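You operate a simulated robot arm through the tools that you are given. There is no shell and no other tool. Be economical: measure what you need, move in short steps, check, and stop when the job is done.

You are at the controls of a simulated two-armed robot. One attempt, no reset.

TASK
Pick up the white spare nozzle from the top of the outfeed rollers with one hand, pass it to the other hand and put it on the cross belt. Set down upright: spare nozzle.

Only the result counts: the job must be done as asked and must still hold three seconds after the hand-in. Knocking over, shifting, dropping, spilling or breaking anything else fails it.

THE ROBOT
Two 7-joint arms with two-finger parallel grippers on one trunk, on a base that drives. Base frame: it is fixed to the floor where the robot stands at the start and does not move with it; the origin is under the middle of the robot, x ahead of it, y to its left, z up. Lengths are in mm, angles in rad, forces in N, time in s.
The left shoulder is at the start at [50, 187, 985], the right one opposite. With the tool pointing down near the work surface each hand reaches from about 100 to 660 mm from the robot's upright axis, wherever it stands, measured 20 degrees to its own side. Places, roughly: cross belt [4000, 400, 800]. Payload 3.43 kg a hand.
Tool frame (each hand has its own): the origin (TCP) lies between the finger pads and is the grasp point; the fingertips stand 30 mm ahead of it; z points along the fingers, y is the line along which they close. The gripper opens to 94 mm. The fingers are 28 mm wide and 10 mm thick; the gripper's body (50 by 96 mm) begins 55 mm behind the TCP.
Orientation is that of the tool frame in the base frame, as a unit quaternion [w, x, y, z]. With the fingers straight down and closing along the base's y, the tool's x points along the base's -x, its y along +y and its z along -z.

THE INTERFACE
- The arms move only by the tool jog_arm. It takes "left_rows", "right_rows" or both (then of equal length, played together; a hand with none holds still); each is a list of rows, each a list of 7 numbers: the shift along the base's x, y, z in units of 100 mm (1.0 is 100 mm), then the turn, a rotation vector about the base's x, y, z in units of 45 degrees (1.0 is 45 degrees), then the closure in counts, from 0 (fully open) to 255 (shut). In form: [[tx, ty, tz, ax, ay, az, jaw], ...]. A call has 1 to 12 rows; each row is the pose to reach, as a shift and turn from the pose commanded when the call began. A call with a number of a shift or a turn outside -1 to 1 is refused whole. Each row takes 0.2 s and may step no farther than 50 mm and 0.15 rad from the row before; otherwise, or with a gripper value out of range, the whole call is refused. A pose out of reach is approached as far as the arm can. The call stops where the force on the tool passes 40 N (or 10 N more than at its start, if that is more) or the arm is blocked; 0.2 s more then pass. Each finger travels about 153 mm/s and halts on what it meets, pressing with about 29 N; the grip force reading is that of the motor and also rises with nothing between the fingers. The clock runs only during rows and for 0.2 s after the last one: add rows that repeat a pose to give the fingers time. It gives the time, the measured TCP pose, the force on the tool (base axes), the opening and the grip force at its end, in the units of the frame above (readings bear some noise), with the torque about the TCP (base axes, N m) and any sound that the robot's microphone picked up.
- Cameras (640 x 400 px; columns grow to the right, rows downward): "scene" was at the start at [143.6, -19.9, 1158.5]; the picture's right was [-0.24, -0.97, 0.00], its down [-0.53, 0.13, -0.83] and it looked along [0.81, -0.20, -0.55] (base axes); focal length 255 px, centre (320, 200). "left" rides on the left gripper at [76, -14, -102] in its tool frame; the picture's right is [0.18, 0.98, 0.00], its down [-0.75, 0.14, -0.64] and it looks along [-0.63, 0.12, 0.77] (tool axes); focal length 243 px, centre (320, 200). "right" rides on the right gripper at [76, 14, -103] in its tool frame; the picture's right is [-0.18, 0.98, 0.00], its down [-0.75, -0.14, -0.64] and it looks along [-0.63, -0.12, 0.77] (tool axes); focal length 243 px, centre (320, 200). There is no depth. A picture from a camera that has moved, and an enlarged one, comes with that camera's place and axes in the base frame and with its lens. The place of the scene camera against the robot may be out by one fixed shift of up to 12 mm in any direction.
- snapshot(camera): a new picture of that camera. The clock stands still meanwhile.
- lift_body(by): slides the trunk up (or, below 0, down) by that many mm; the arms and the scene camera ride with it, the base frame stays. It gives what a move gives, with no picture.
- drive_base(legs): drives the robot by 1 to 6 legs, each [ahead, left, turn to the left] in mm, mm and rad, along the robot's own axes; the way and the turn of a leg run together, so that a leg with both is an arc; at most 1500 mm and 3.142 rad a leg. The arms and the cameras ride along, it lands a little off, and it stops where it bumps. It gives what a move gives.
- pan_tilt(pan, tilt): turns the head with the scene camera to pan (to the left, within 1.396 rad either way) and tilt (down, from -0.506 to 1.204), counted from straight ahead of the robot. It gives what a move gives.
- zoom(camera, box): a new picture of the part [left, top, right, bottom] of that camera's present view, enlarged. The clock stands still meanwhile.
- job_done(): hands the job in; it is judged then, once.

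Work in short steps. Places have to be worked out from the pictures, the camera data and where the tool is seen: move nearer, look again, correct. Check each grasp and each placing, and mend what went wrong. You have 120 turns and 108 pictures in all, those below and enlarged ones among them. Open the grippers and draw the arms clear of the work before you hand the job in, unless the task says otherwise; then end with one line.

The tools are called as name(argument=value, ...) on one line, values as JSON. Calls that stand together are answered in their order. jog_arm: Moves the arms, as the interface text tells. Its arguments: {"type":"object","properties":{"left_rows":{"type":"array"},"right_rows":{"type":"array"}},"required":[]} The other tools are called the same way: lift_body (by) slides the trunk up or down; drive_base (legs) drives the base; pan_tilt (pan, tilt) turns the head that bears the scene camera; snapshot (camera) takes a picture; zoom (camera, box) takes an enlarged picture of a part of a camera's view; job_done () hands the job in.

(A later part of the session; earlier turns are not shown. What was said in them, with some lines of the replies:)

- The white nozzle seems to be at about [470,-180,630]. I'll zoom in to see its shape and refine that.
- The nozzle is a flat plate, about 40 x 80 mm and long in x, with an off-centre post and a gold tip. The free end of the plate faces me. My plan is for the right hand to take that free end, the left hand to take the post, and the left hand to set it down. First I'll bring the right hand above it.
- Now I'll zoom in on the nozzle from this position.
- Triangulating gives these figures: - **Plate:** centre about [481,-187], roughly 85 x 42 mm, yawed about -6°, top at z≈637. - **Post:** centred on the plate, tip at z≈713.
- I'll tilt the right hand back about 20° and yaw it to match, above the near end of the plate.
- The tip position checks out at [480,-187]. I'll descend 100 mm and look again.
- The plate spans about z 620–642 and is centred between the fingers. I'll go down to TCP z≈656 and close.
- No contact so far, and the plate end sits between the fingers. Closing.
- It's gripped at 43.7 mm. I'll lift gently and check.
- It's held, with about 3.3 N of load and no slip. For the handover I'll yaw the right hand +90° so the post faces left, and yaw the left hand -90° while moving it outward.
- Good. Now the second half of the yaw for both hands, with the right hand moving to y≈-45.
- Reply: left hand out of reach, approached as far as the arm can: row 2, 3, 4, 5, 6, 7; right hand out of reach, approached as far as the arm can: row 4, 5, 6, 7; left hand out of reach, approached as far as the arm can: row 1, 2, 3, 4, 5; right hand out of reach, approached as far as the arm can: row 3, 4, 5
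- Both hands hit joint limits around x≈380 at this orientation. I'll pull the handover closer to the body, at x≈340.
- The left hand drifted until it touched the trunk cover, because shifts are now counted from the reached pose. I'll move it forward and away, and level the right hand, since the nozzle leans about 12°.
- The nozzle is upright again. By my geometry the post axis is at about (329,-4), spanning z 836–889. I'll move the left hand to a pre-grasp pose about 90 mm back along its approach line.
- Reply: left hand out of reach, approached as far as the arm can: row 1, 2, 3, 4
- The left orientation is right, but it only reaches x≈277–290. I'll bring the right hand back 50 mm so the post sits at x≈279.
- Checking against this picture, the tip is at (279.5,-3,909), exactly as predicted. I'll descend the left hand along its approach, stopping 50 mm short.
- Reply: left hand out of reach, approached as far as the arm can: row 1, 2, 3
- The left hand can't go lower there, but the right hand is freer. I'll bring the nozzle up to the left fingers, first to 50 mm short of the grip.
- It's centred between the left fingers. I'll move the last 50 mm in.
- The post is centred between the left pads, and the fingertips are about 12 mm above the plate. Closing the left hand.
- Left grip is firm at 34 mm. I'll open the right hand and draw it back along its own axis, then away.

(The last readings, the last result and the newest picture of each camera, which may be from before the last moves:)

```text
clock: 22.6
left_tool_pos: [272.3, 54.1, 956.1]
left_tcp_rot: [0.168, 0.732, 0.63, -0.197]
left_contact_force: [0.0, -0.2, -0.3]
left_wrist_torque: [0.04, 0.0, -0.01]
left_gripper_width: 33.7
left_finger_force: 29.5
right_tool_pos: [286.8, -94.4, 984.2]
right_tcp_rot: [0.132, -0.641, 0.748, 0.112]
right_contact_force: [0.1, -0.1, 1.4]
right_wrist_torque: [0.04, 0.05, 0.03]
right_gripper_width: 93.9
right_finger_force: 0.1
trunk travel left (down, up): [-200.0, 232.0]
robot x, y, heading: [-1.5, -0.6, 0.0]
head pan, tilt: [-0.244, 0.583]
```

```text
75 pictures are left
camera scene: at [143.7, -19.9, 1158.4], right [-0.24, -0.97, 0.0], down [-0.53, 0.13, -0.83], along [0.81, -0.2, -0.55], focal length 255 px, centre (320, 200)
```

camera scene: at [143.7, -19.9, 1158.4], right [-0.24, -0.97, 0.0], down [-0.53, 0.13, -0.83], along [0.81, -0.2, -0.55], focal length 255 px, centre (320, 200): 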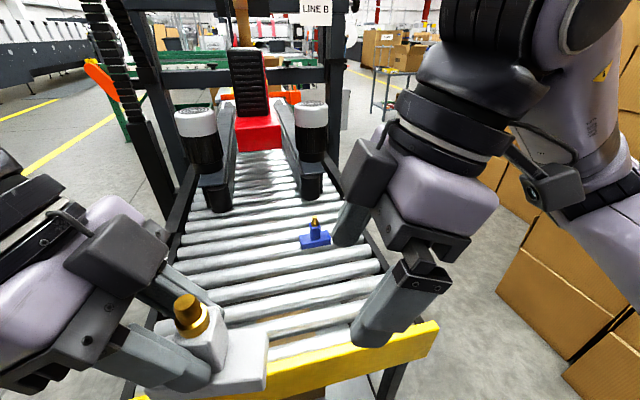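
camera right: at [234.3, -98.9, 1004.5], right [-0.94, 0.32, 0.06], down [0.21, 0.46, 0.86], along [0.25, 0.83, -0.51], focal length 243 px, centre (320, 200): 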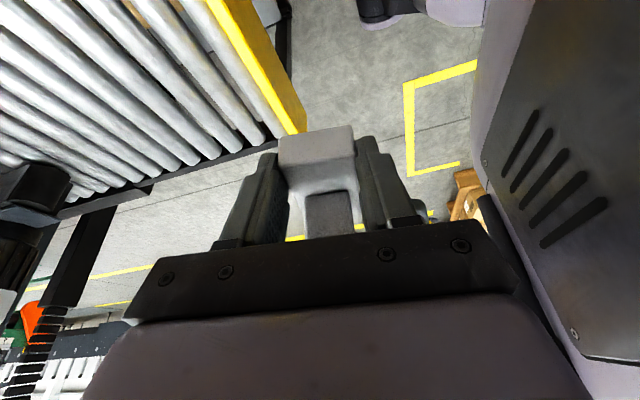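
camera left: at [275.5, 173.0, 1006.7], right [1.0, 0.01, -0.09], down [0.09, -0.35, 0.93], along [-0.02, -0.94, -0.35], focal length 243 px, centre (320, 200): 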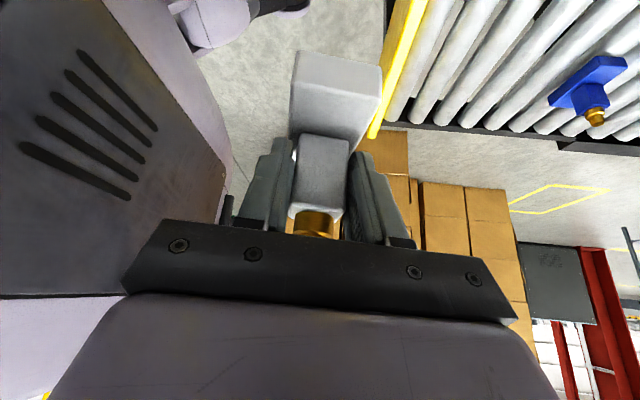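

The handover worked and the nozzle sits upright in the left hand. Next I unwind both hands to comfortable carry poses.

jog_arm(left_rows=[[0.1, 0.1, 0.05, 0, 0, 0.167, 255], [0.2, 0.2, 0.1, 0, 0, 0.333, 255], [0.3, 0.3, 0.15, 0, 0, 0.5, 255], [0.4, 0.45, 0.2, 0, 0, 0.667, 255], [0.5, 0.6, 0.25, 0, 0, 0.833, 255], [0.6, 0.7, 0.3, 0, 0, 1, 255], [0.6, 0.7, 0.3, 0, 0, 1, 255]], right_rows=[[0.05, -0.2, 0, 0, 0, -0.167, 0], [0.1, -0.4, 0, 0, 0, -0.333, 0], [0.15, -0.6, 0, 0, 0, -0.5, 0], [0.2, -0.8, 0, 0, 0, -0.667, 0], [0.25, -1, 0, 0, 0, -0.833, 0], [0.3, -1, 0, 0, 0, -1, 0], [0.3, -1, 0, 0, 0, -1, 0]])

jog_arm(left_rows=[[0, 0, 0, 0, 0, 0.167, 255], [0, 0, 0, 0, 0, 0.333, 255], [0, 0, 0, 0, 0, 0.5, 255], [0, 0, 0, 0, 0, 0.667, 255], [0, 0, 0, 0, 0, 0.833, 255], [0, 0, 0, 0, 0, 1, 255], [0, 0, 0, 0, 0, 1, 255]], right_rows=[[0, 0, 0, 0, 0, -0.167, 0], [0, 0, 0, 0, 0, -0.333, 0], [0, 0, 0, 0, 0, -0.5, 0], [0, 0, 0, 0, 0, -0.667, 0], [0, 0, 0, 0, 0, -0.833, 0], [0, 0, 0, 0, 0, -1, 0], [0, 0, 0, 0, 0, -1, 0]])

snapshot(camera="left")

snapshot(camera="scene")

```text
clock: 24.2
left_tool_pos: [329.5, 125.2, 987.3]
left_tcp_rot: [0.231, 0.436, 0.862, -0.118]
left_contact_force: [0.0, 0.0, -3.3]
left_wrist_torque: [0.04, 0.03, 0.0]
left_gripper_width: 34.0
left_finger_force: 29.0
right_tool_pos: [315.0, -194.3, 983.5]
right_tcp_rot: [0.165, -0.304, 0.937, 0.054]
right_contact_force: [0.4, -0.4, 0.6]
right_wrist_torque: [-0.01, 0.01, -0.02]
right_gripper_width: 94.3
right_finger_force: 0.1
trunk travel left (down, up): [-200.0, 232.0]
robot x, y, heading: [3.4, -0.7, -0.002]
head pan, tilt: [-0.244, 0.583]
```

```text
clock: 25.8
left_tool_pos: [331.6, 124.6, 986.4]
left_tcp_rot: [0.259, 0.072, 0.963, -0.02]
left_contact_force: [-0.3, -0.5, -3.5]
left_wrist_torque: [0.04, 0.04, -0.01]
left_gripper_width: 34.0
left_finger_force: 29.4
right_tool_pos: [314.2, -195.2, 984.5]
right_tcp_rot: [0.173, 0.076, 0.982, -0.013]
right_contact_force: [-0.6, -1.1, 0.3]
right_wrist_torque: [-0.01, -0.03, 0.01]
right_gripper_width: 93.9
right_finger_force: 0.0
trunk travel left (down, up): [-200.0, 232.0]
robot x, y, heading: [-2.6, -2.0, -0.0]
head pan, tilt: [-0.244, 0.583]
```

```text
74 pictures are left
camera left: at [212.7, 128.9, 1037.6], right [-0.01, 1.0, -0.09], down [0.35, 0.09, 0.93], along [0.94, -0.02, -0.35], focal length 243 px, centre (320, 200)
```

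left: 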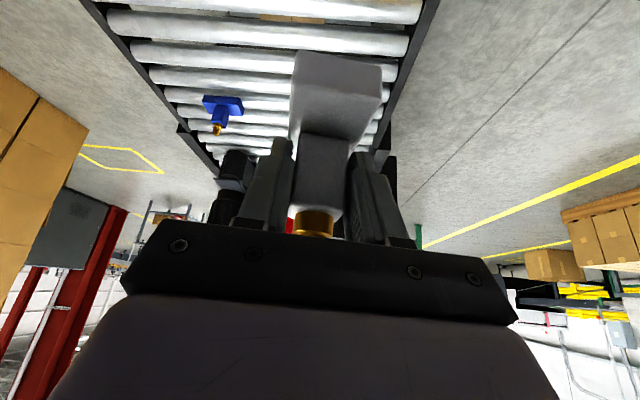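

```text
73 pictures are left
camera scene: at [143.8, -19.8, 1158.4], right [-0.24, -0.97, 0.0], down [-0.53, 0.13, -0.83], along [0.81, -0.2, -0.55], focal length 255 px, centre (320, 200)
```

scene: 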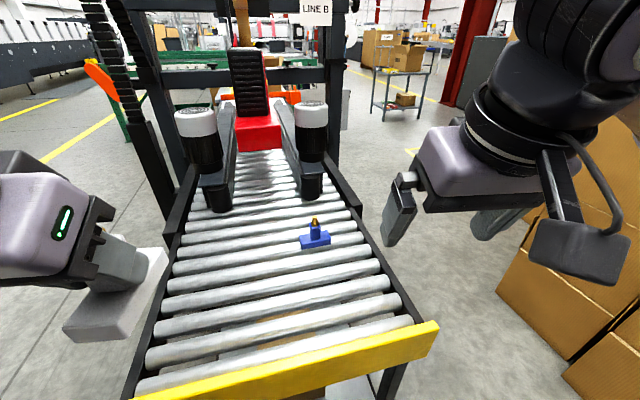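

Carrying the nozzle is stable at -3.4 N. Now I'll survey with the head to find the cross belt and a route.

pan_tilt(pan=0.1, tilt=0.15)

snapshot(camera="scene")

pan_tilt(pan=1.1, tilt=0.3)

snapshot(camera="scene")

pan_tilt(pan=-1.0, tilt=0.3)

snapshot(camera="scene")

```text
clock: 26.7
left_tool_pos: [332.1, 124.8, 987.3]
left_tcp_rot: [0.258, 0.073, 0.963, -0.02]
left_contact_force: [0.8, 0.1, -3.2]
left_wrist_torque: [0.01, 0.03, 0.02]
left_gripper_width: 33.8
left_finger_force: 28.9
right_tool_pos: [315.5, -195.6, 984.4]
right_tcp_rot: [0.172, 0.075, 0.982, -0.014]
right_contact_force: [0.4, -0.1, 0.7]
right_wrist_torque: [-0.01, -0.03, 0.0]
right_gripper_width: 94.1
right_finger_force: 0.1
trunk travel left (down, up): [-200.0, 232.0]
robot x, y, heading: [2.7, -1.4, 0.003]
head pan, tilt: [0.099, 0.15]
```

```text
72 pictures are left
camera scene: at [149.8, 10.9, 1198.3], right [0.1, -1.0, 0.0], down [-0.15, -0.01, -0.99], along [0.98, 0.1, -0.15], focal length 255 px, centre (320, 200)
```

scene: 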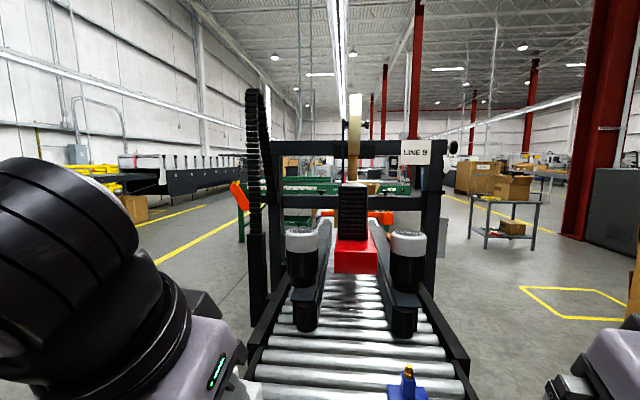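

```text
clock: 28.0
left_tool_pos: [331.3, 125.2, 987.7]
left_tcp_rot: [0.257, 0.074, 0.963, -0.02]
left_contact_force: [0.6, -0.4, -3.2]
left_wrist_torque: [0.03, 0.06, 0.01]
left_gripper_width: 33.6
left_finger_force: 28.8
right_tool_pos: [315.3, -194.7, 985.0]
right_tcp_rot: [0.173, 0.076, 0.982, -0.013]
right_contact_force: [0.2, -0.2, -0.7]
right_wrist_torque: [0.01, -0.01, -0.02]
right_gripper_width: 93.9
right_finger_force: 0.0
trunk travel left (down, up): [-200.0, 232.0]
robot x, y, heading: [-1.8, 0.4, -0.001]
head pan, tilt: [1.1, 0.3]
```

```text
71 pictures are left
camera scene: at [100.0, 84.9, 1184.4], right [0.89, -0.45, 0.0], down [-0.13, -0.26, -0.96], along [0.43, 0.85, -0.3], focal length 255 px, centre (320, 200)
```

scene: 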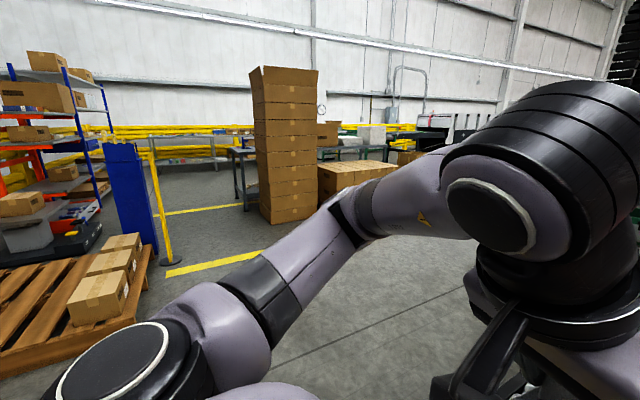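

```text
clock: 30.0
left_tool_pos: [330.2, 125.0, 988.2]
left_tcp_rot: [0.258, 0.073, 0.963, -0.021]
left_contact_force: [-0.1, 0.0, -2.5]
left_wrist_torque: [0.01, 0.03, 0.01]
left_gripper_width: 34.0
left_finger_force: 29.4
right_tool_pos: [314.6, -194.4, 984.8]
right_tcp_rot: [0.172, 0.075, 0.982, -0.013]
right_contact_force: [0.3, -0.5, 1.3]
right_wrist_torque: [0.02, 0.04, 0.01]
right_gripper_width: 94.2
right_finger_force: 0.0
trunk travel left (down, up): [-200.0, 232.0]
robot x, y, heading: [-0.1, 1.0, 0.002]
head pan, tilt: [-1.0, 0.3]
```

```text
70 pictures are left
camera scene: at [108.0, -76.8, 1184.4], right [-0.84, -0.54, 0.0], down [-0.16, 0.25, -0.96], along [0.52, -0.8, -0.3], focal length 255 px, centre (320, 200)
```

scene: 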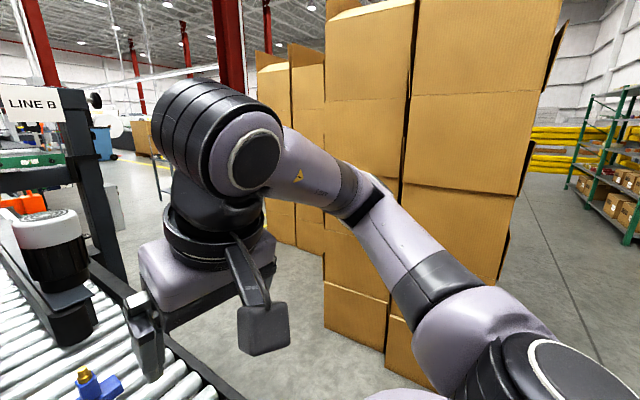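

The cross belt is likely the green-framed thing behind the gantry. I'll zoom in on it.

pan_tilt(pan=0.3, tilt=0.2)

zoom(camera="scene", box=[200, 100, 520, 300])

```text
clock: 31.4
left_tool_pos: [331.1, 125.1, 987.5]
left_tcp_rot: [0.258, 0.074, 0.963, -0.021]
left_contact_force: [0.0, 0.4, -2.8]
left_wrist_torque: [0.0, 0.03, 0.0]
left_gripper_width: 33.7
left_finger_force: 28.5
right_tool_pos: [314.8, -195.2, 985.1]
right_tcp_rot: [0.172, 0.075, 0.982, -0.014]
right_contact_force: [0.0, 0.8, 1.5]
right_wrist_torque: [0.01, 0.01, 0.0]
right_gripper_width: 94.3
right_finger_force: 0.1
trunk travel left (down, up): [-200.0, 232.0]
robot x, y, heading: [3.7, 4.0, 0.003]
head pan, tilt: [0.3, 0.201]
```

```text
2.00 times, centred on (360, 200) of scene
camera zoom: at [146.6, 29.2, 1193.7], right [0.3, -0.96, 0.0], down [-0.19, -0.06, -0.98], along [0.94, 0.29, -0.2], focal length 511 px, centre (240, 200)
```

zoom: 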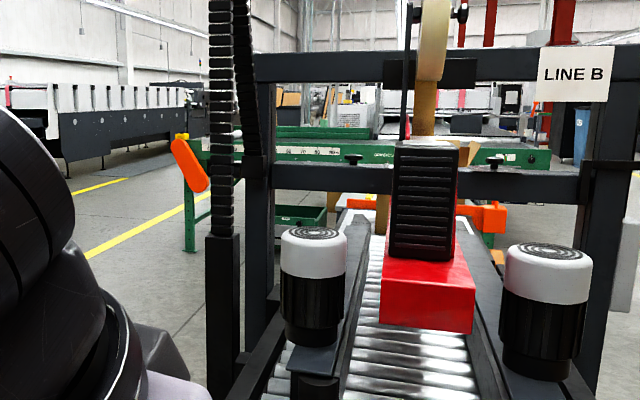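

The green cross belt runs along y with its near face at roughly x≈3700. The floor to the left of the conveyor is free. I'll back off a little, go left 1000, and look again.

drive_base(legs=[[-150, 0, 0], [0, 1000, 0]])

pan_tilt(pan=0.0, tilt=0.25)

snapshot(camera="scene")

```text
clock: 41.6
left_tool_pos: [169.5, 1140.7, 987.3]
left_tcp_rot: [0.258, 0.066, 0.964, -0.018]
left_contact_force: [-0.5, 0.0, -3.1]
left_wrist_torque: [0.01, 0.04, 0.0]
left_gripper_width: 33.9
left_finger_force: 28.5
right_tool_pos: [158.3, 821.4, 984.2]
right_tcp_rot: [0.173, 0.067, 0.983, -0.011]
right_contact_force: [1.3, 0.6, -0.1]
right_wrist_torque: [-0.03, 0.04, 0.01]
right_gripper_width: 93.9
right_finger_force: 0.2
trunk travel left (down, up): [-200.0, 232.0]
robot x, y, heading: [-159.4, 1010.7, 0.018]
head pan, tilt: [0.3, 0.201]
```

```text
clock: 42.4
left_tool_pos: [168.8, 1140.6, 987.2]
left_tcp_rot: [0.259, 0.066, 0.963, -0.019]
left_contact_force: [-0.4, 0.2, -1.8]
left_wrist_torque: [0.03, 0.03, 0.01]
left_gripper_width: 33.9
left_finger_force: 28.2
right_tool_pos: [159.1, 821.8, 984.6]
right_tcp_rot: [0.173, 0.067, 0.983, -0.013]
right_contact_force: [0.3, -0.1, 1.1]
right_wrist_torque: [0.01, -0.03, 0.0]
right_gripper_width: 93.8
right_finger_force: 0.1
trunk travel left (down, up): [-200.0, 232.0]
robot x, y, heading: [-161.3, 1010.9, 0.018]
head pan, tilt: [0.0, 0.25]
```

```text
68 pictures are left
camera scene: at [-9.2, 1015.3, 1189.1], right [0.02, -1.0, 0.0], down [-0.25, 0.0, -0.97], along [0.97, 0.02, -0.25], focal length 255 px, centre (320, 200)
```

scene: 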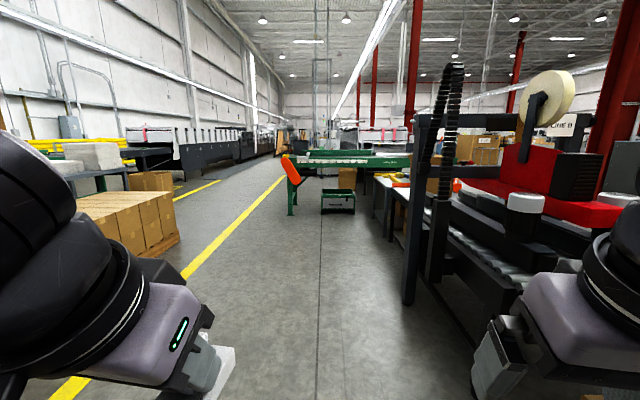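

The lane ahead is clear. I'll zoom in on the cross belt area.

zoom(camera="scene", box=[250, 125, 450, 245])

```text
3.20 times, centred on (350, 185) of scene
camera zoom: at [-9.2, 1015.3, 1189.1], right [0.02, -1.0, 0.0], down [-0.25, 0.0, -0.97], along [0.97, 0.02, -0.25], focal length 817 px, centre (224, 248)
```

zoom: 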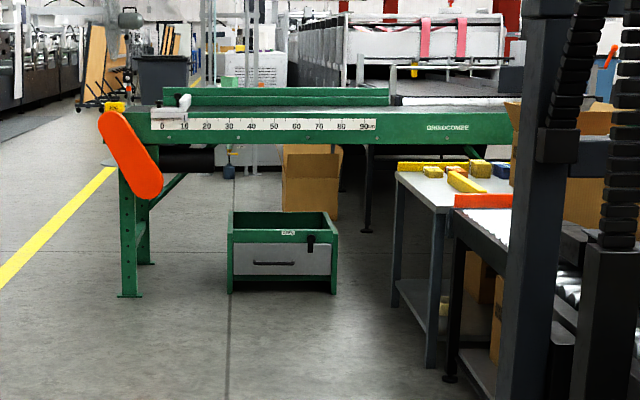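

The cross belt starts at about x=3700 and its left end is at y≈1550. There's a bin under it at y 500–1000. I'll drive ahead 2700 with a slight left drift to clear the gantry, then re-look.

drive_base(legs=[[0, 150, -0.018], [1500, 0, 0], [1200, 0, 0]])

pan_tilt(pan=0.0, tilt=0.45)

snapshot(camera="scene")

snapshot(camera="left")

```text
clock: 57.2
left_tool_pos: [2901.7, 1209.4, 986.7]
left_tcp_rot: [0.257, 0.088, 0.962, -0.023]
left_contact_force: [0.2, -0.8, -2.6]
left_wrist_torque: [0.03, 0.02, 0.0]
left_gripper_width: 33.8
left_finger_force: 29.4
right_tool_pos: [2876.0, 889.3, 984.8]
right_tcp_rot: [0.172, 0.09, 0.981, -0.016]
right_contact_force: [-0.5, 0.0, 0.2]
right_wrist_torque: [0.01, 0.05, 0.0]
right_gripper_width: 94.2
right_finger_force: 0.1
trunk travel left (down, up): [-200.0, 232.0]
robot x, y, heading: [2572.5, 1097.3, -0.031]
head pan, tilt: [0.0, 0.25]
```

```text
clock: 57.9
left_tool_pos: [2901.9, 1209.3, 987.7]
left_tcp_rot: [0.258, 0.088, 0.962, -0.024]
left_contact_force: [0.1, 0.2, -2.5]
left_wrist_torque: [0.02, -0.01, -0.02]
left_gripper_width: 34.0
left_finger_force: 28.8
right_tool_pos: [2875.5, 891.4, 984.9]
right_tcp_rot: [0.173, 0.091, 0.981, -0.017]
right_contact_force: [0.3, -0.5, 0.2]
right_wrist_torque: [-0.01, 0.04, 0.0]
right_gripper_width: 93.9
right_finger_force: 0.0
trunk travel left (down, up): [-200.0, 232.0]
robot x, y, heading: [2569.6, 1094.7, -0.028]
head pan, tilt: [0.0, 0.45]
```

```text
66 pictures are left
camera scene: at [2716.3, 1091.9, 1170.5], right [-0.03, -1.0, 0.0], down [-0.43, 0.01, -0.9], along [0.9, -0.03, -0.43], focal length 255 px, centre (320, 200)
```

scene: 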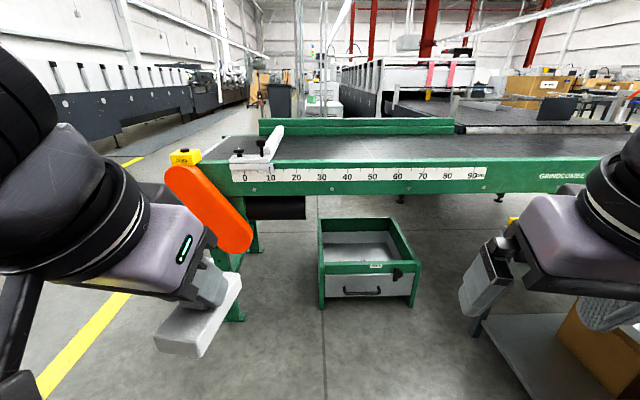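

```text
65 pictures are left
camera left: at [2783.2, 1217.3, 1037.5], right [0.02, 1.0, -0.09], down [0.35, 0.08, 0.93], along [0.94, -0.05, -0.35], focal length 243 px, centre (320, 200)
```

left: 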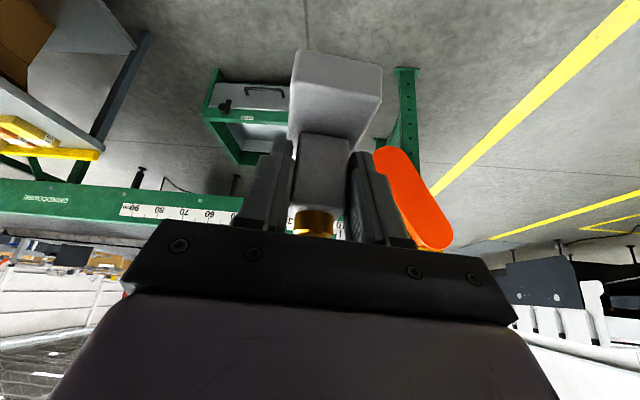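

The belt is the black surface between green rails, and it's free in the middle. I'll lift the trunk 80 mm for clearance and drive 600 mm closer, correcting heading.

lift_body(by=80)

drive_base(legs=[[0, 0, 0.028], [600, 0, 0]])

pan_tilt(pan=0.0, tilt=0.6)

snapshot(camera="scene")

snapshot(camera="right")

```text
clock: 59.1
left_tool_pos: [2900.5, 1209.5, 1067.9]
left_tcp_rot: [0.258, 0.088, 0.962, -0.025]
left_contact_force: [-0.1, -0.4, -4.0]
left_wrist_torque: [-0.01, 0.04, 0.02]
left_gripper_width: 34.0
left_finger_force: 29.1
right_tool_pos: [2876.7, 890.0, 1065.5]
right_tcp_rot: [0.173, 0.09, 0.981, -0.015]
right_contact_force: [0.0, -0.6, 0.5]
right_wrist_torque: [-0.04, 0.01, -0.02]
right_gripper_width: 93.9
right_finger_force: 0.0
trunk travel left (down, up): [-280.0, 152.0]
robot x, y, heading: [2566.6, 1093.8, -0.025]
head pan, tilt: [0.0, 0.45]
```

```text
clock: 62.9
left_tool_pos: [3504.8, 1221.2, 1067.4]
left_tcp_rot: [0.257, 0.072, 0.964, -0.02]
left_contact_force: [0.5, -0.5, -3.2]
left_wrist_torque: [-0.01, 0.03, 0.0]
left_gripper_width: 34.1
left_finger_force: 29.1
right_tool_pos: [3489.2, 900.4, 1064.1]
right_tcp_rot: [0.173, 0.073, 0.982, -0.013]
right_contact_force: [-0.8, 0.4, -0.6]
right_wrist_torque: [0.03, 0.03, -0.01]
right_gripper_width: 94.2
right_finger_force: 0.1
trunk travel left (down, up): [-280.0, 152.0]
robot x, y, heading: [3176.2, 1097.2, 0.007]
head pan, tilt: [0.0, 0.45]
```

```text
clock: 63.6
left_tool_pos: [3504.7, 1219.9, 1066.9]
left_tcp_rot: [0.258, 0.072, 0.963, -0.019]
left_contact_force: [0.1, 0.1, -3.0]
left_wrist_torque: [0.0, 0.07, 0.03]
left_gripper_width: 33.9
left_finger_force: 29.0
right_tool_pos: [3490.5, 901.6, 1065.1]
right_tcp_rot: [0.172, 0.074, 0.982, -0.013]
right_contact_force: [0.0, 0.1, 0.8]
right_wrist_torque: [-0.02, 0.02, 0.01]
right_gripper_width: 93.8
right_finger_force: 0.0
trunk travel left (down, up): [-280.0, 152.0]
robot x, y, heading: [3171.5, 1093.2, 0.006]
head pan, tilt: [0.0, 0.6]
```

```text
64 pictures are left
camera scene: at [3319.8, 1097.4, 1237.0], right [0.0, -1.0, 0.0], down [-0.56, 0.0, -0.83], along [0.83, 0.0, -0.56], focal length 255 px, centre (320, 200)
```

scene: 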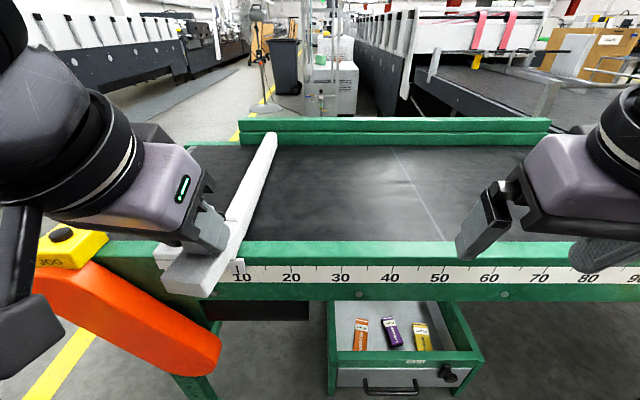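

```text
63 pictures are left
camera right: at [3386.4, 930.5, 1134.1], right [0.32, 0.95, 0.06], down [0.46, -0.21, 0.86], along [0.83, -0.24, -0.51], focal length 243 px, centre (320, 200)
```

right: 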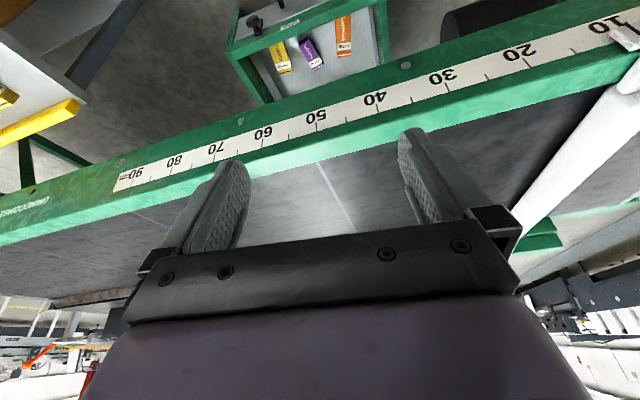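

The cm scale gives me range. The rail is at x≈3664–3735 and the belt spans x 3735–4155, with its top at z≈845. The diverter arm is at y≈1230–1300, so I'll aim to place at about [3830,1050]. I'll shift the base 80 ahead and 150 right.

drive_base(legs=[[0, -150, -0.006], [80, 0, 0]])

snapshot(camera="scene")

snapshot(camera="left")

```text
clock: 66.2
left_tool_pos: [3584.9, 1065.6, 1067.9]
left_tcp_rot: [0.258, 0.077, 0.963, -0.021]
left_contact_force: [0.6, 0.4, -1.9]
left_wrist_torque: [-0.01, 0.03, 0.02]
left_gripper_width: 33.8
left_finger_force: 29.3
right_tool_pos: [3567.8, 747.3, 1064.4]
right_tcp_rot: [0.171, 0.079, 0.982, -0.014]
right_contact_force: [0.1, 0.2, 0.9]
right_wrist_torque: [-0.03, 0.05, 0.01]
right_gripper_width: 93.8
right_finger_force: 0.1
trunk travel left (down, up): [-280.0, 152.0]
robot x, y, heading: [3250.6, 942.6, -0.009]
head pan, tilt: [0.0, 0.6]
```

```text
62 pictures are left
camera scene: at [3399.5, 944.4, 1236.8], right [-0.01, -1.0, 0.0], down [-0.57, 0.0, -0.82], along [0.82, -0.01, -0.57], focal length 255 px, centre (320, 200)
```

scene: 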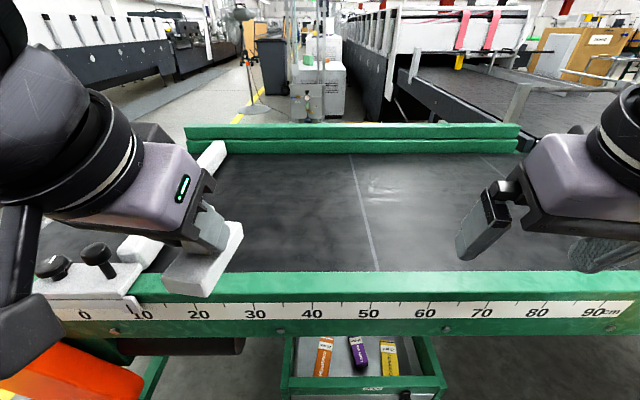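

```text
61 pictures are left
camera left: at [3467.0, 1071.3, 1117.4], right [0.0, 1.0, -0.09], down [0.35, 0.09, 0.93], along [0.94, -0.03, -0.35], focal length 243 px, centre (320, 200)
```

left: 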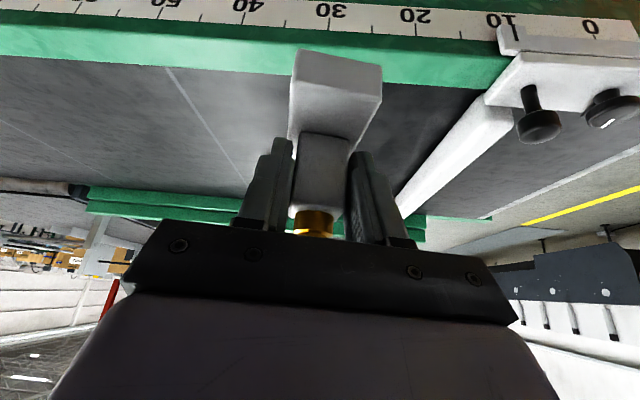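

Both cameras agree on rail top z≈839 and inner edge x≈3725. The nozzle's bottom is about 57 mm below the left TCP, so it's at about 1010 now. I'll move it out over the belt.

jog_arm(left_rows=[[0.4, 0, 0, 0, 0, 0, 255], [0.8, 0, 0, 0, 0, 0, 255], [1.0, 0, 0, 0, 0, 0, 255], [1.0, 0, 0, 0, 0, 0, 255]])

jog_arm(left_rows=[[0.4, 0, -0.2, 0, 0, 0, 255], [0.8, 0, -0.4, 0, 0, 0, 255], [1.0, 0, -0.7, 0, 0, 0, 255], [1.0, 0, -0.8, 0, 0, 0, 255], [1.0, 0, -0.8, 0, 0, 0, 255]])

snapshot(camera="scene")

snapshot(camera="left")

```text
clock: 67.2
left_tool_pos: [3684.0, 1062.5, 1064.4]
left_tcp_rot: [0.258, 0.078, 0.963, -0.02]
left_contact_force: [0.3, -0.8, -3.0]
left_wrist_torque: [-0.01, 0.04, 0.01]
left_gripper_width: 33.9
left_finger_force: 29.2
right_tool_pos: [3566.1, 747.0, 1063.7]
right_tcp_rot: [0.171, 0.079, 0.982, -0.014]
right_contact_force: [0.2, 0.2, 0.5]
right_wrist_torque: [0.05, -0.03, -0.03]
right_gripper_width: 94.1
right_finger_force: 0.0
trunk travel left (down, up): [-280.0, 152.0]
robot x, y, heading: [3253.2, 942.4, -0.008]
head pan, tilt: [0.0, 0.6]
```

```text
clock: 68.4
left_tool_pos: [3783.9, 1063.3, 983.9]
left_tcp_rot: [0.257, 0.076, 0.963, -0.02]
left_contact_force: [-1.0, 0.6, -3.3]
left_wrist_torque: [0.02, 0.07, -0.02]
left_gripper_width: 33.8
left_finger_force: 28.8
right_tool_pos: [3567.7, 745.6, 1064.3]
right_tcp_rot: [0.173, 0.078, 0.982, -0.013]
right_contact_force: [0.6, -0.3, 0.0]
right_wrist_torque: [-0.01, 0.01, 0.0]
right_gripper_width: 94.2
right_finger_force: 0.0
trunk travel left (down, up): [-280.0, 152.0]
robot x, y, heading: [3245.8, 943.1, -0.009]
head pan, tilt: [0.0, 0.6]
```

```text
60 pictures are left
camera scene: at [3399.0, 944.4, 1236.9], right [-0.01, -1.0, 0.0], down [-0.57, 0.0, -0.82], along [0.82, -0.01, -0.57], focal length 255 px, centre (320, 200)
```

scene: 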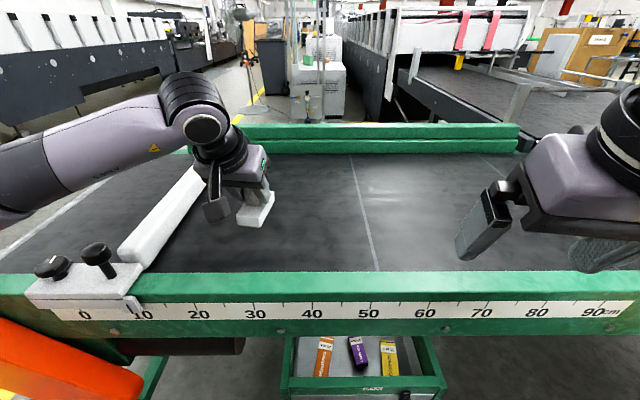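

```text
59 pictures are left
camera left: at [3666.4, 1068.9, 1034.8], right [0.0, 1.0, -0.09], down [0.35, 0.09, 0.93], along [0.94, -0.03, -0.35], focal length 243 px, centre (320, 200)
```

left: 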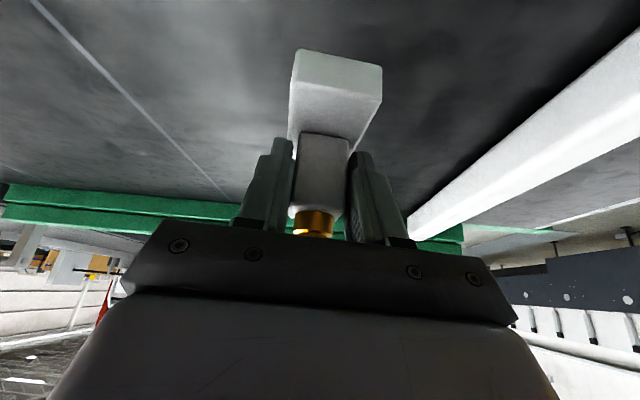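

The belt surface triangulates to z≈830–845, so I expect contact at a left TCP of about 890–900. I'll go down to about 925 and check.

jog_arm(left_rows=[[0.15, 0, -0.2, 0, 0, 0, 255], [0.3, 0, -0.4, 0, 0, 0, 255], [0.3, 0, -0.6, 0, 0, 0, 255], [0.3, 0, -0.6, 0, 0, 0, 255]])

snapshot(camera="left")

zoom(camera="scene", box=[180, 150, 340, 250])

```text
clock: 69.4
left_tool_pos: [3816.2, 1064.7, 925.3]
left_tcp_rot: [0.258, 0.077, 0.963, -0.02]
left_contact_force: [0.0, 0.6, -2.8]
left_wrist_torque: [0.01, 0.03, 0.01]
left_gripper_width: 33.9
left_finger_force: 28.6
right_tool_pos: [3567.1, 746.6, 1064.2]
right_tcp_rot: [0.173, 0.079, 0.982, -0.014]
right_contact_force: [0.3, 0.2, -0.6]
right_wrist_torque: [0.01, -0.01, 0.02]
right_gripper_width: 94.2
right_finger_force: 0.1
trunk travel left (down, up): [-280.0, 152.0]
robot x, y, heading: [3254.2, 943.1, -0.006]
head pan, tilt: [0.0, 0.6]
```

```text
58 pictures are left
camera left: at [3697.5, 1069.9, 975.2], right [0.0, 1.0, -0.09], down [0.35, 0.09, 0.93], along [0.94, -0.03, -0.35], focal length 243 px, centre (320, 200)
```

left: 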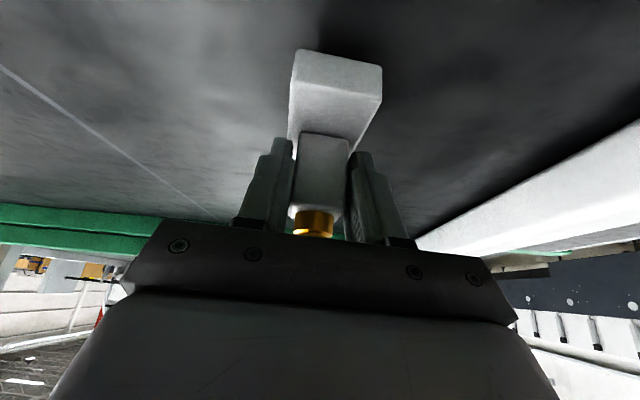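

```text
4.00 times, centred on (260, 200) of scene
camera zoom: at [3399.0, 944.4, 1236.9], right [-0.01, -1.0, 0.0], down [-0.57, 0.0, -0.82], along [0.82, -0.01, -0.57], focal length 1022 px, centre (560, 200)
```

zoom: 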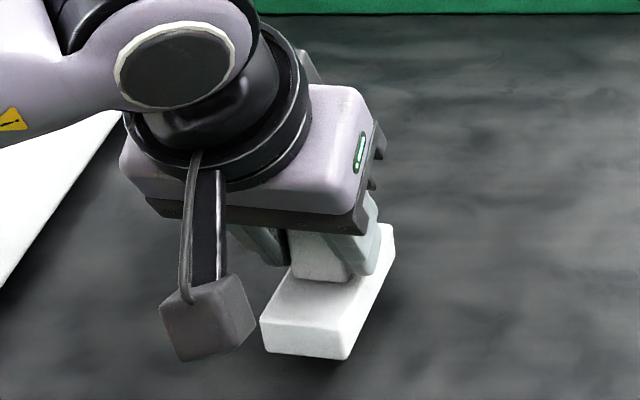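

The shadow shows it's close. Down another 15 mm, then small steps watching the force.

jog_arm(left_rows=[[0, 0, -0.08, 0, 0, 0, 255], [0, 0, -0.15, 0, 0, 0, 255], [0, 0, -0.15, 0, 0, 0, 255]])

jog_arm(left_rows=[[0, 0, -0.03, 0, 0, 0, 255], [0, 0, -0.06, 0, 0, 0, 255], [0, 0, -0.06, 0, 0, 0, 255]])

zoom(camera="scene", box=[180, 150, 340, 250])

```text
clock: 70.2
left_tool_pos: [3815.0, 1066.5, 911.5]
left_tcp_rot: [0.258, 0.077, 0.963, -0.021]
left_contact_force: [0.4, 0.6, -3.4]
left_wrist_torque: [-0.01, 0.04, 0.01]
left_gripper_width: 33.5
left_finger_force: 28.9
right_tool_pos: [3566.7, 746.7, 1064.7]
right_tcp_rot: [0.172, 0.079, 0.982, -0.014]
right_contact_force: [0.4, -0.4, 0.8]
right_wrist_torque: [0.0, 0.0, -0.01]
right_gripper_width: 94.1
right_finger_force: 0.1
trunk travel left (down, up): [-280.0, 152.0]
robot x, y, heading: [3253.5, 938.9, -0.006]
head pan, tilt: [0.0, 0.6]
```

```text
clock: 71.0
left_tool_pos: [3815.4, 1065.1, 908.2]
left_tcp_rot: [0.26, 0.077, 0.962, -0.021]
left_contact_force: [-0.8, 1.0, 9.5]
left_wrist_torque: [0.21, 0.52, -0.07]
left_gripper_width: 33.8
left_finger_force: 28.7
right_tool_pos: [3565.3, 747.5, 1066.1]
right_tcp_rot: [0.172, 0.079, 0.982, -0.013]
right_contact_force: [-0.3, -0.8, -1.2]
right_wrist_torque: [-0.02, -0.02, -0.01]
right_gripper_width: 94.2
right_finger_force: 0.1
trunk travel left (down, up): [-280.0, 152.0]
robot x, y, heading: [3252.0, 944.7, -0.007]
head pan, tilt: [0.0, 0.6]
```

```text
4.00 times, centred on (260, 200) of scene
camera zoom: at [3397.9, 944.4, 1237.3], right [-0.01, -1.0, 0.0], down [-0.56, 0.0, -0.83], along [0.83, -0.01, -0.56], focal length 1022 px, centre (560, 200)
```

zoom: 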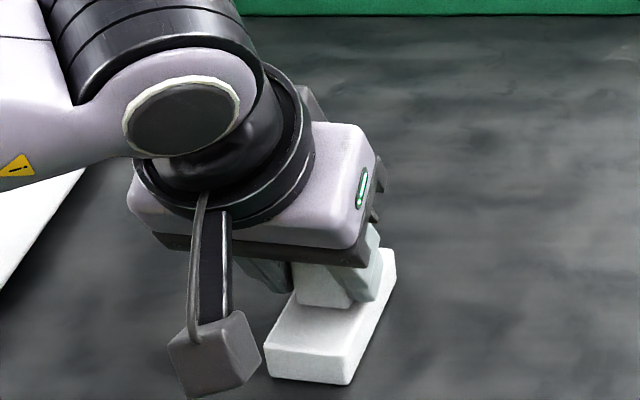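

Contact reads +9.5 N, with the near edge touching first, so it's essentially flat on the belt. I'll ease off 1 mm, then open gently.

jog_arm(left_rows=[[0, 0, 0.01, 0, 0, 0, 255], [0, 0, 0.01, 0, 0, 0, 170], [0, 0, 0.01, 0, 0, 0, 155], [0, 0, 0.01, 0, 0, 0, 145], [0, 0, 0.01, 0, 0, 0, 120], [0, 0, 0.01, 0, 0, 0, 60], [0, 0, 0.01, 0, 0, 0, 0], [0, 0, 0.01, 0, 0, 0, 0]])

zoom(camera="scene", box=[180, 150, 340, 250])

snapshot(camera="left")

```text
clock: 72.8
left_tool_pos: [3816.2, 1065.9, 906.5]
left_tcp_rot: [0.258, 0.077, 0.963, -0.021]
left_contact_force: [0.3, 1.0, -1.2]
left_wrist_torque: [-0.03, -0.01, 0.02]
left_gripper_width: 94.0
left_finger_force: 0.0
right_tool_pos: [3566.3, 746.7, 1065.7]
right_tcp_rot: [0.172, 0.079, 0.982, -0.014]
right_contact_force: [-0.2, -0.1, 0.2]
right_wrist_torque: [-0.02, 0.02, -0.01]
right_gripper_width: 94.0
right_finger_force: 0.0
trunk travel left (down, up): [-280.0, 152.0]
robot x, y, heading: [3253.3, 945.1, -0.004]
head pan, tilt: [0.0, 0.6]
```

```text
4.00 times, centred on (260, 200) of scene
camera zoom: at [3398.8, 944.4, 1236.9], right [-0.01, -1.0, 0.0], down [-0.56, 0.0, -0.83], along [0.83, -0.01, -0.56], focal length 1022 px, centre (560, 200)
```

zoom: 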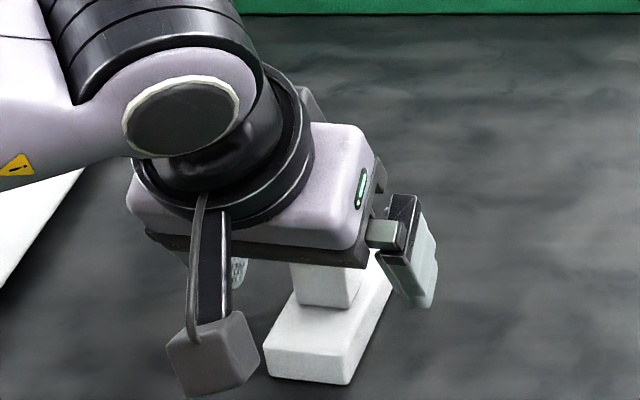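

```text
54 pictures are left
camera left: at [3697.1, 1071.2, 956.9], right [0.0, 1.0, -0.09], down [0.35, 0.09, 0.93], along [0.94, -0.03, -0.35], focal length 243 px, centre (320, 200)
```

left: 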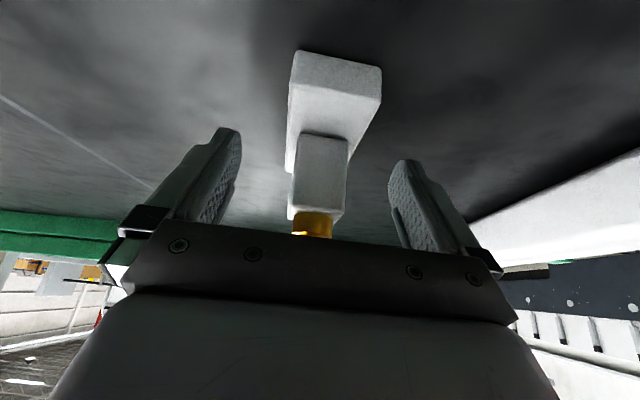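

It's released and standing upright. I'll withdraw along the finger axis, then lift clear.

jog_arm(left_rows=[[-0.1, 0.016, 0.17, 0, 0, 0, 0], [-0.25, 0.04, 0.43, 0, 0, 0, 0], [-0.4, 0.065, 0.7, 0, 0, 0, 0], [-0.55, 0.08, 0.95, 0, 0, 0, 0], [-0.95, 0.08, 1.0, 0, 0, 0, 0], [-1.0, 0.08, 1.0, 0, 0, 0, 0], [-1.0, 0.08, 1.0, 0, 0, 0, 0]])

jog_arm(left_rows=[[-0.4, 0, 0.2, 0, 0, 0, 0], [-0.8, 0, 0.4, 0, 0, 0, 0], [-1.0, 0, 0.5, 0, 0, 0, 0], [-1.0, 0, 0.5, 0, 0, 0, 0]])

zoom(camera="scene", box=[140, 120, 380, 270])

snapshot(camera="left")

```text
clock: 74.4
left_tool_pos: [3715.5, 1072.6, 1008.7]
left_tcp_rot: [0.258, 0.077, 0.963, -0.021]
left_contact_force: [0.4, 1.0, 0.5]
left_wrist_torque: [0.02, -0.02, -0.02]
left_gripper_width: 94.0
left_finger_force: 0.1
right_tool_pos: [3565.9, 745.8, 1063.8]
right_tcp_rot: [0.173, 0.079, 0.982, -0.014]
right_contact_force: [-0.9, 0.2, -0.8]
right_wrist_torque: [0.01, -0.02, -0.03]
right_gripper_width: 94.2
right_finger_force: 0.0
trunk travel left (down, up): [-280.0, 152.0]
robot x, y, heading: [3253.7, 941.8, -0.011]
head pan, tilt: [0.0, 0.6]
```

```text
clock: 75.4
left_tool_pos: [3613.6, 1073.5, 1057.4]
left_tcp_rot: [0.257, 0.076, 0.963, -0.02]
left_contact_force: [-0.6, -0.2, 0.0]
left_wrist_torque: [0.0, 0.0, 0.01]
left_gripper_width: 93.8
left_finger_force: 0.1
right_tool_pos: [3566.6, 747.2, 1065.3]
right_tcp_rot: [0.172, 0.079, 0.982, -0.013]
right_contact_force: [0.4, -0.5, -0.1]
right_wrist_torque: [0.01, 0.01, 0.0]
right_gripper_width: 94.0
right_finger_force: 0.1
trunk travel left (down, up): [-280.0, 152.0]
robot x, y, heading: [3249.1, 943.5, -0.007]
head pan, tilt: [0.0, 0.6]
```

```text
2.67 times, centred on (260, 195) of scene
camera zoom: at [3398.8, 944.4, 1236.9], right [-0.01, -1.0, 0.0], down [-0.56, 0.0, -0.83], along [0.83, -0.01, -0.56], focal length 681 px, centre (480, 213)
```

zoom: 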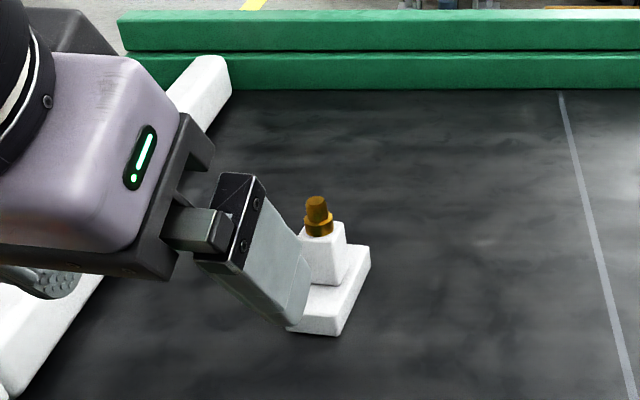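

```text
52 pictures are left
camera left: at [3494.9, 1079.4, 1108.2], right [0.0, 1.0, -0.09], down [0.35, 0.09, 0.93], along [0.94, -0.03, -0.35], focal length 243 px, centre (320, 200)
```

left: 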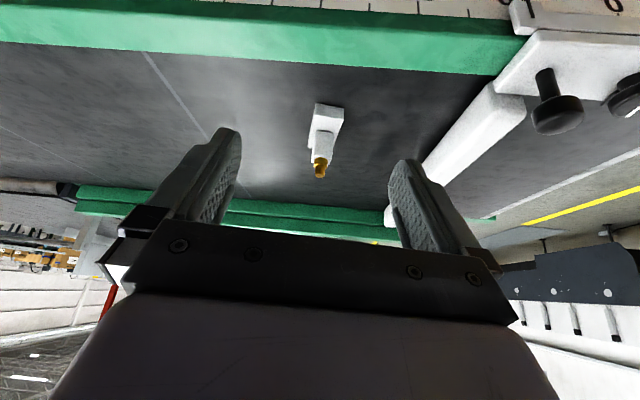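

The nozzle stands upright on the cross belt, both grippers are open and the arms are clear. Handing in.

job_done()

```text
The job is handed in.
```

The white spare nozzle was picked up with the right hand, passed to the left, and set upright on the cross belt; nothing else was knocked or moved, and the job is handed in.
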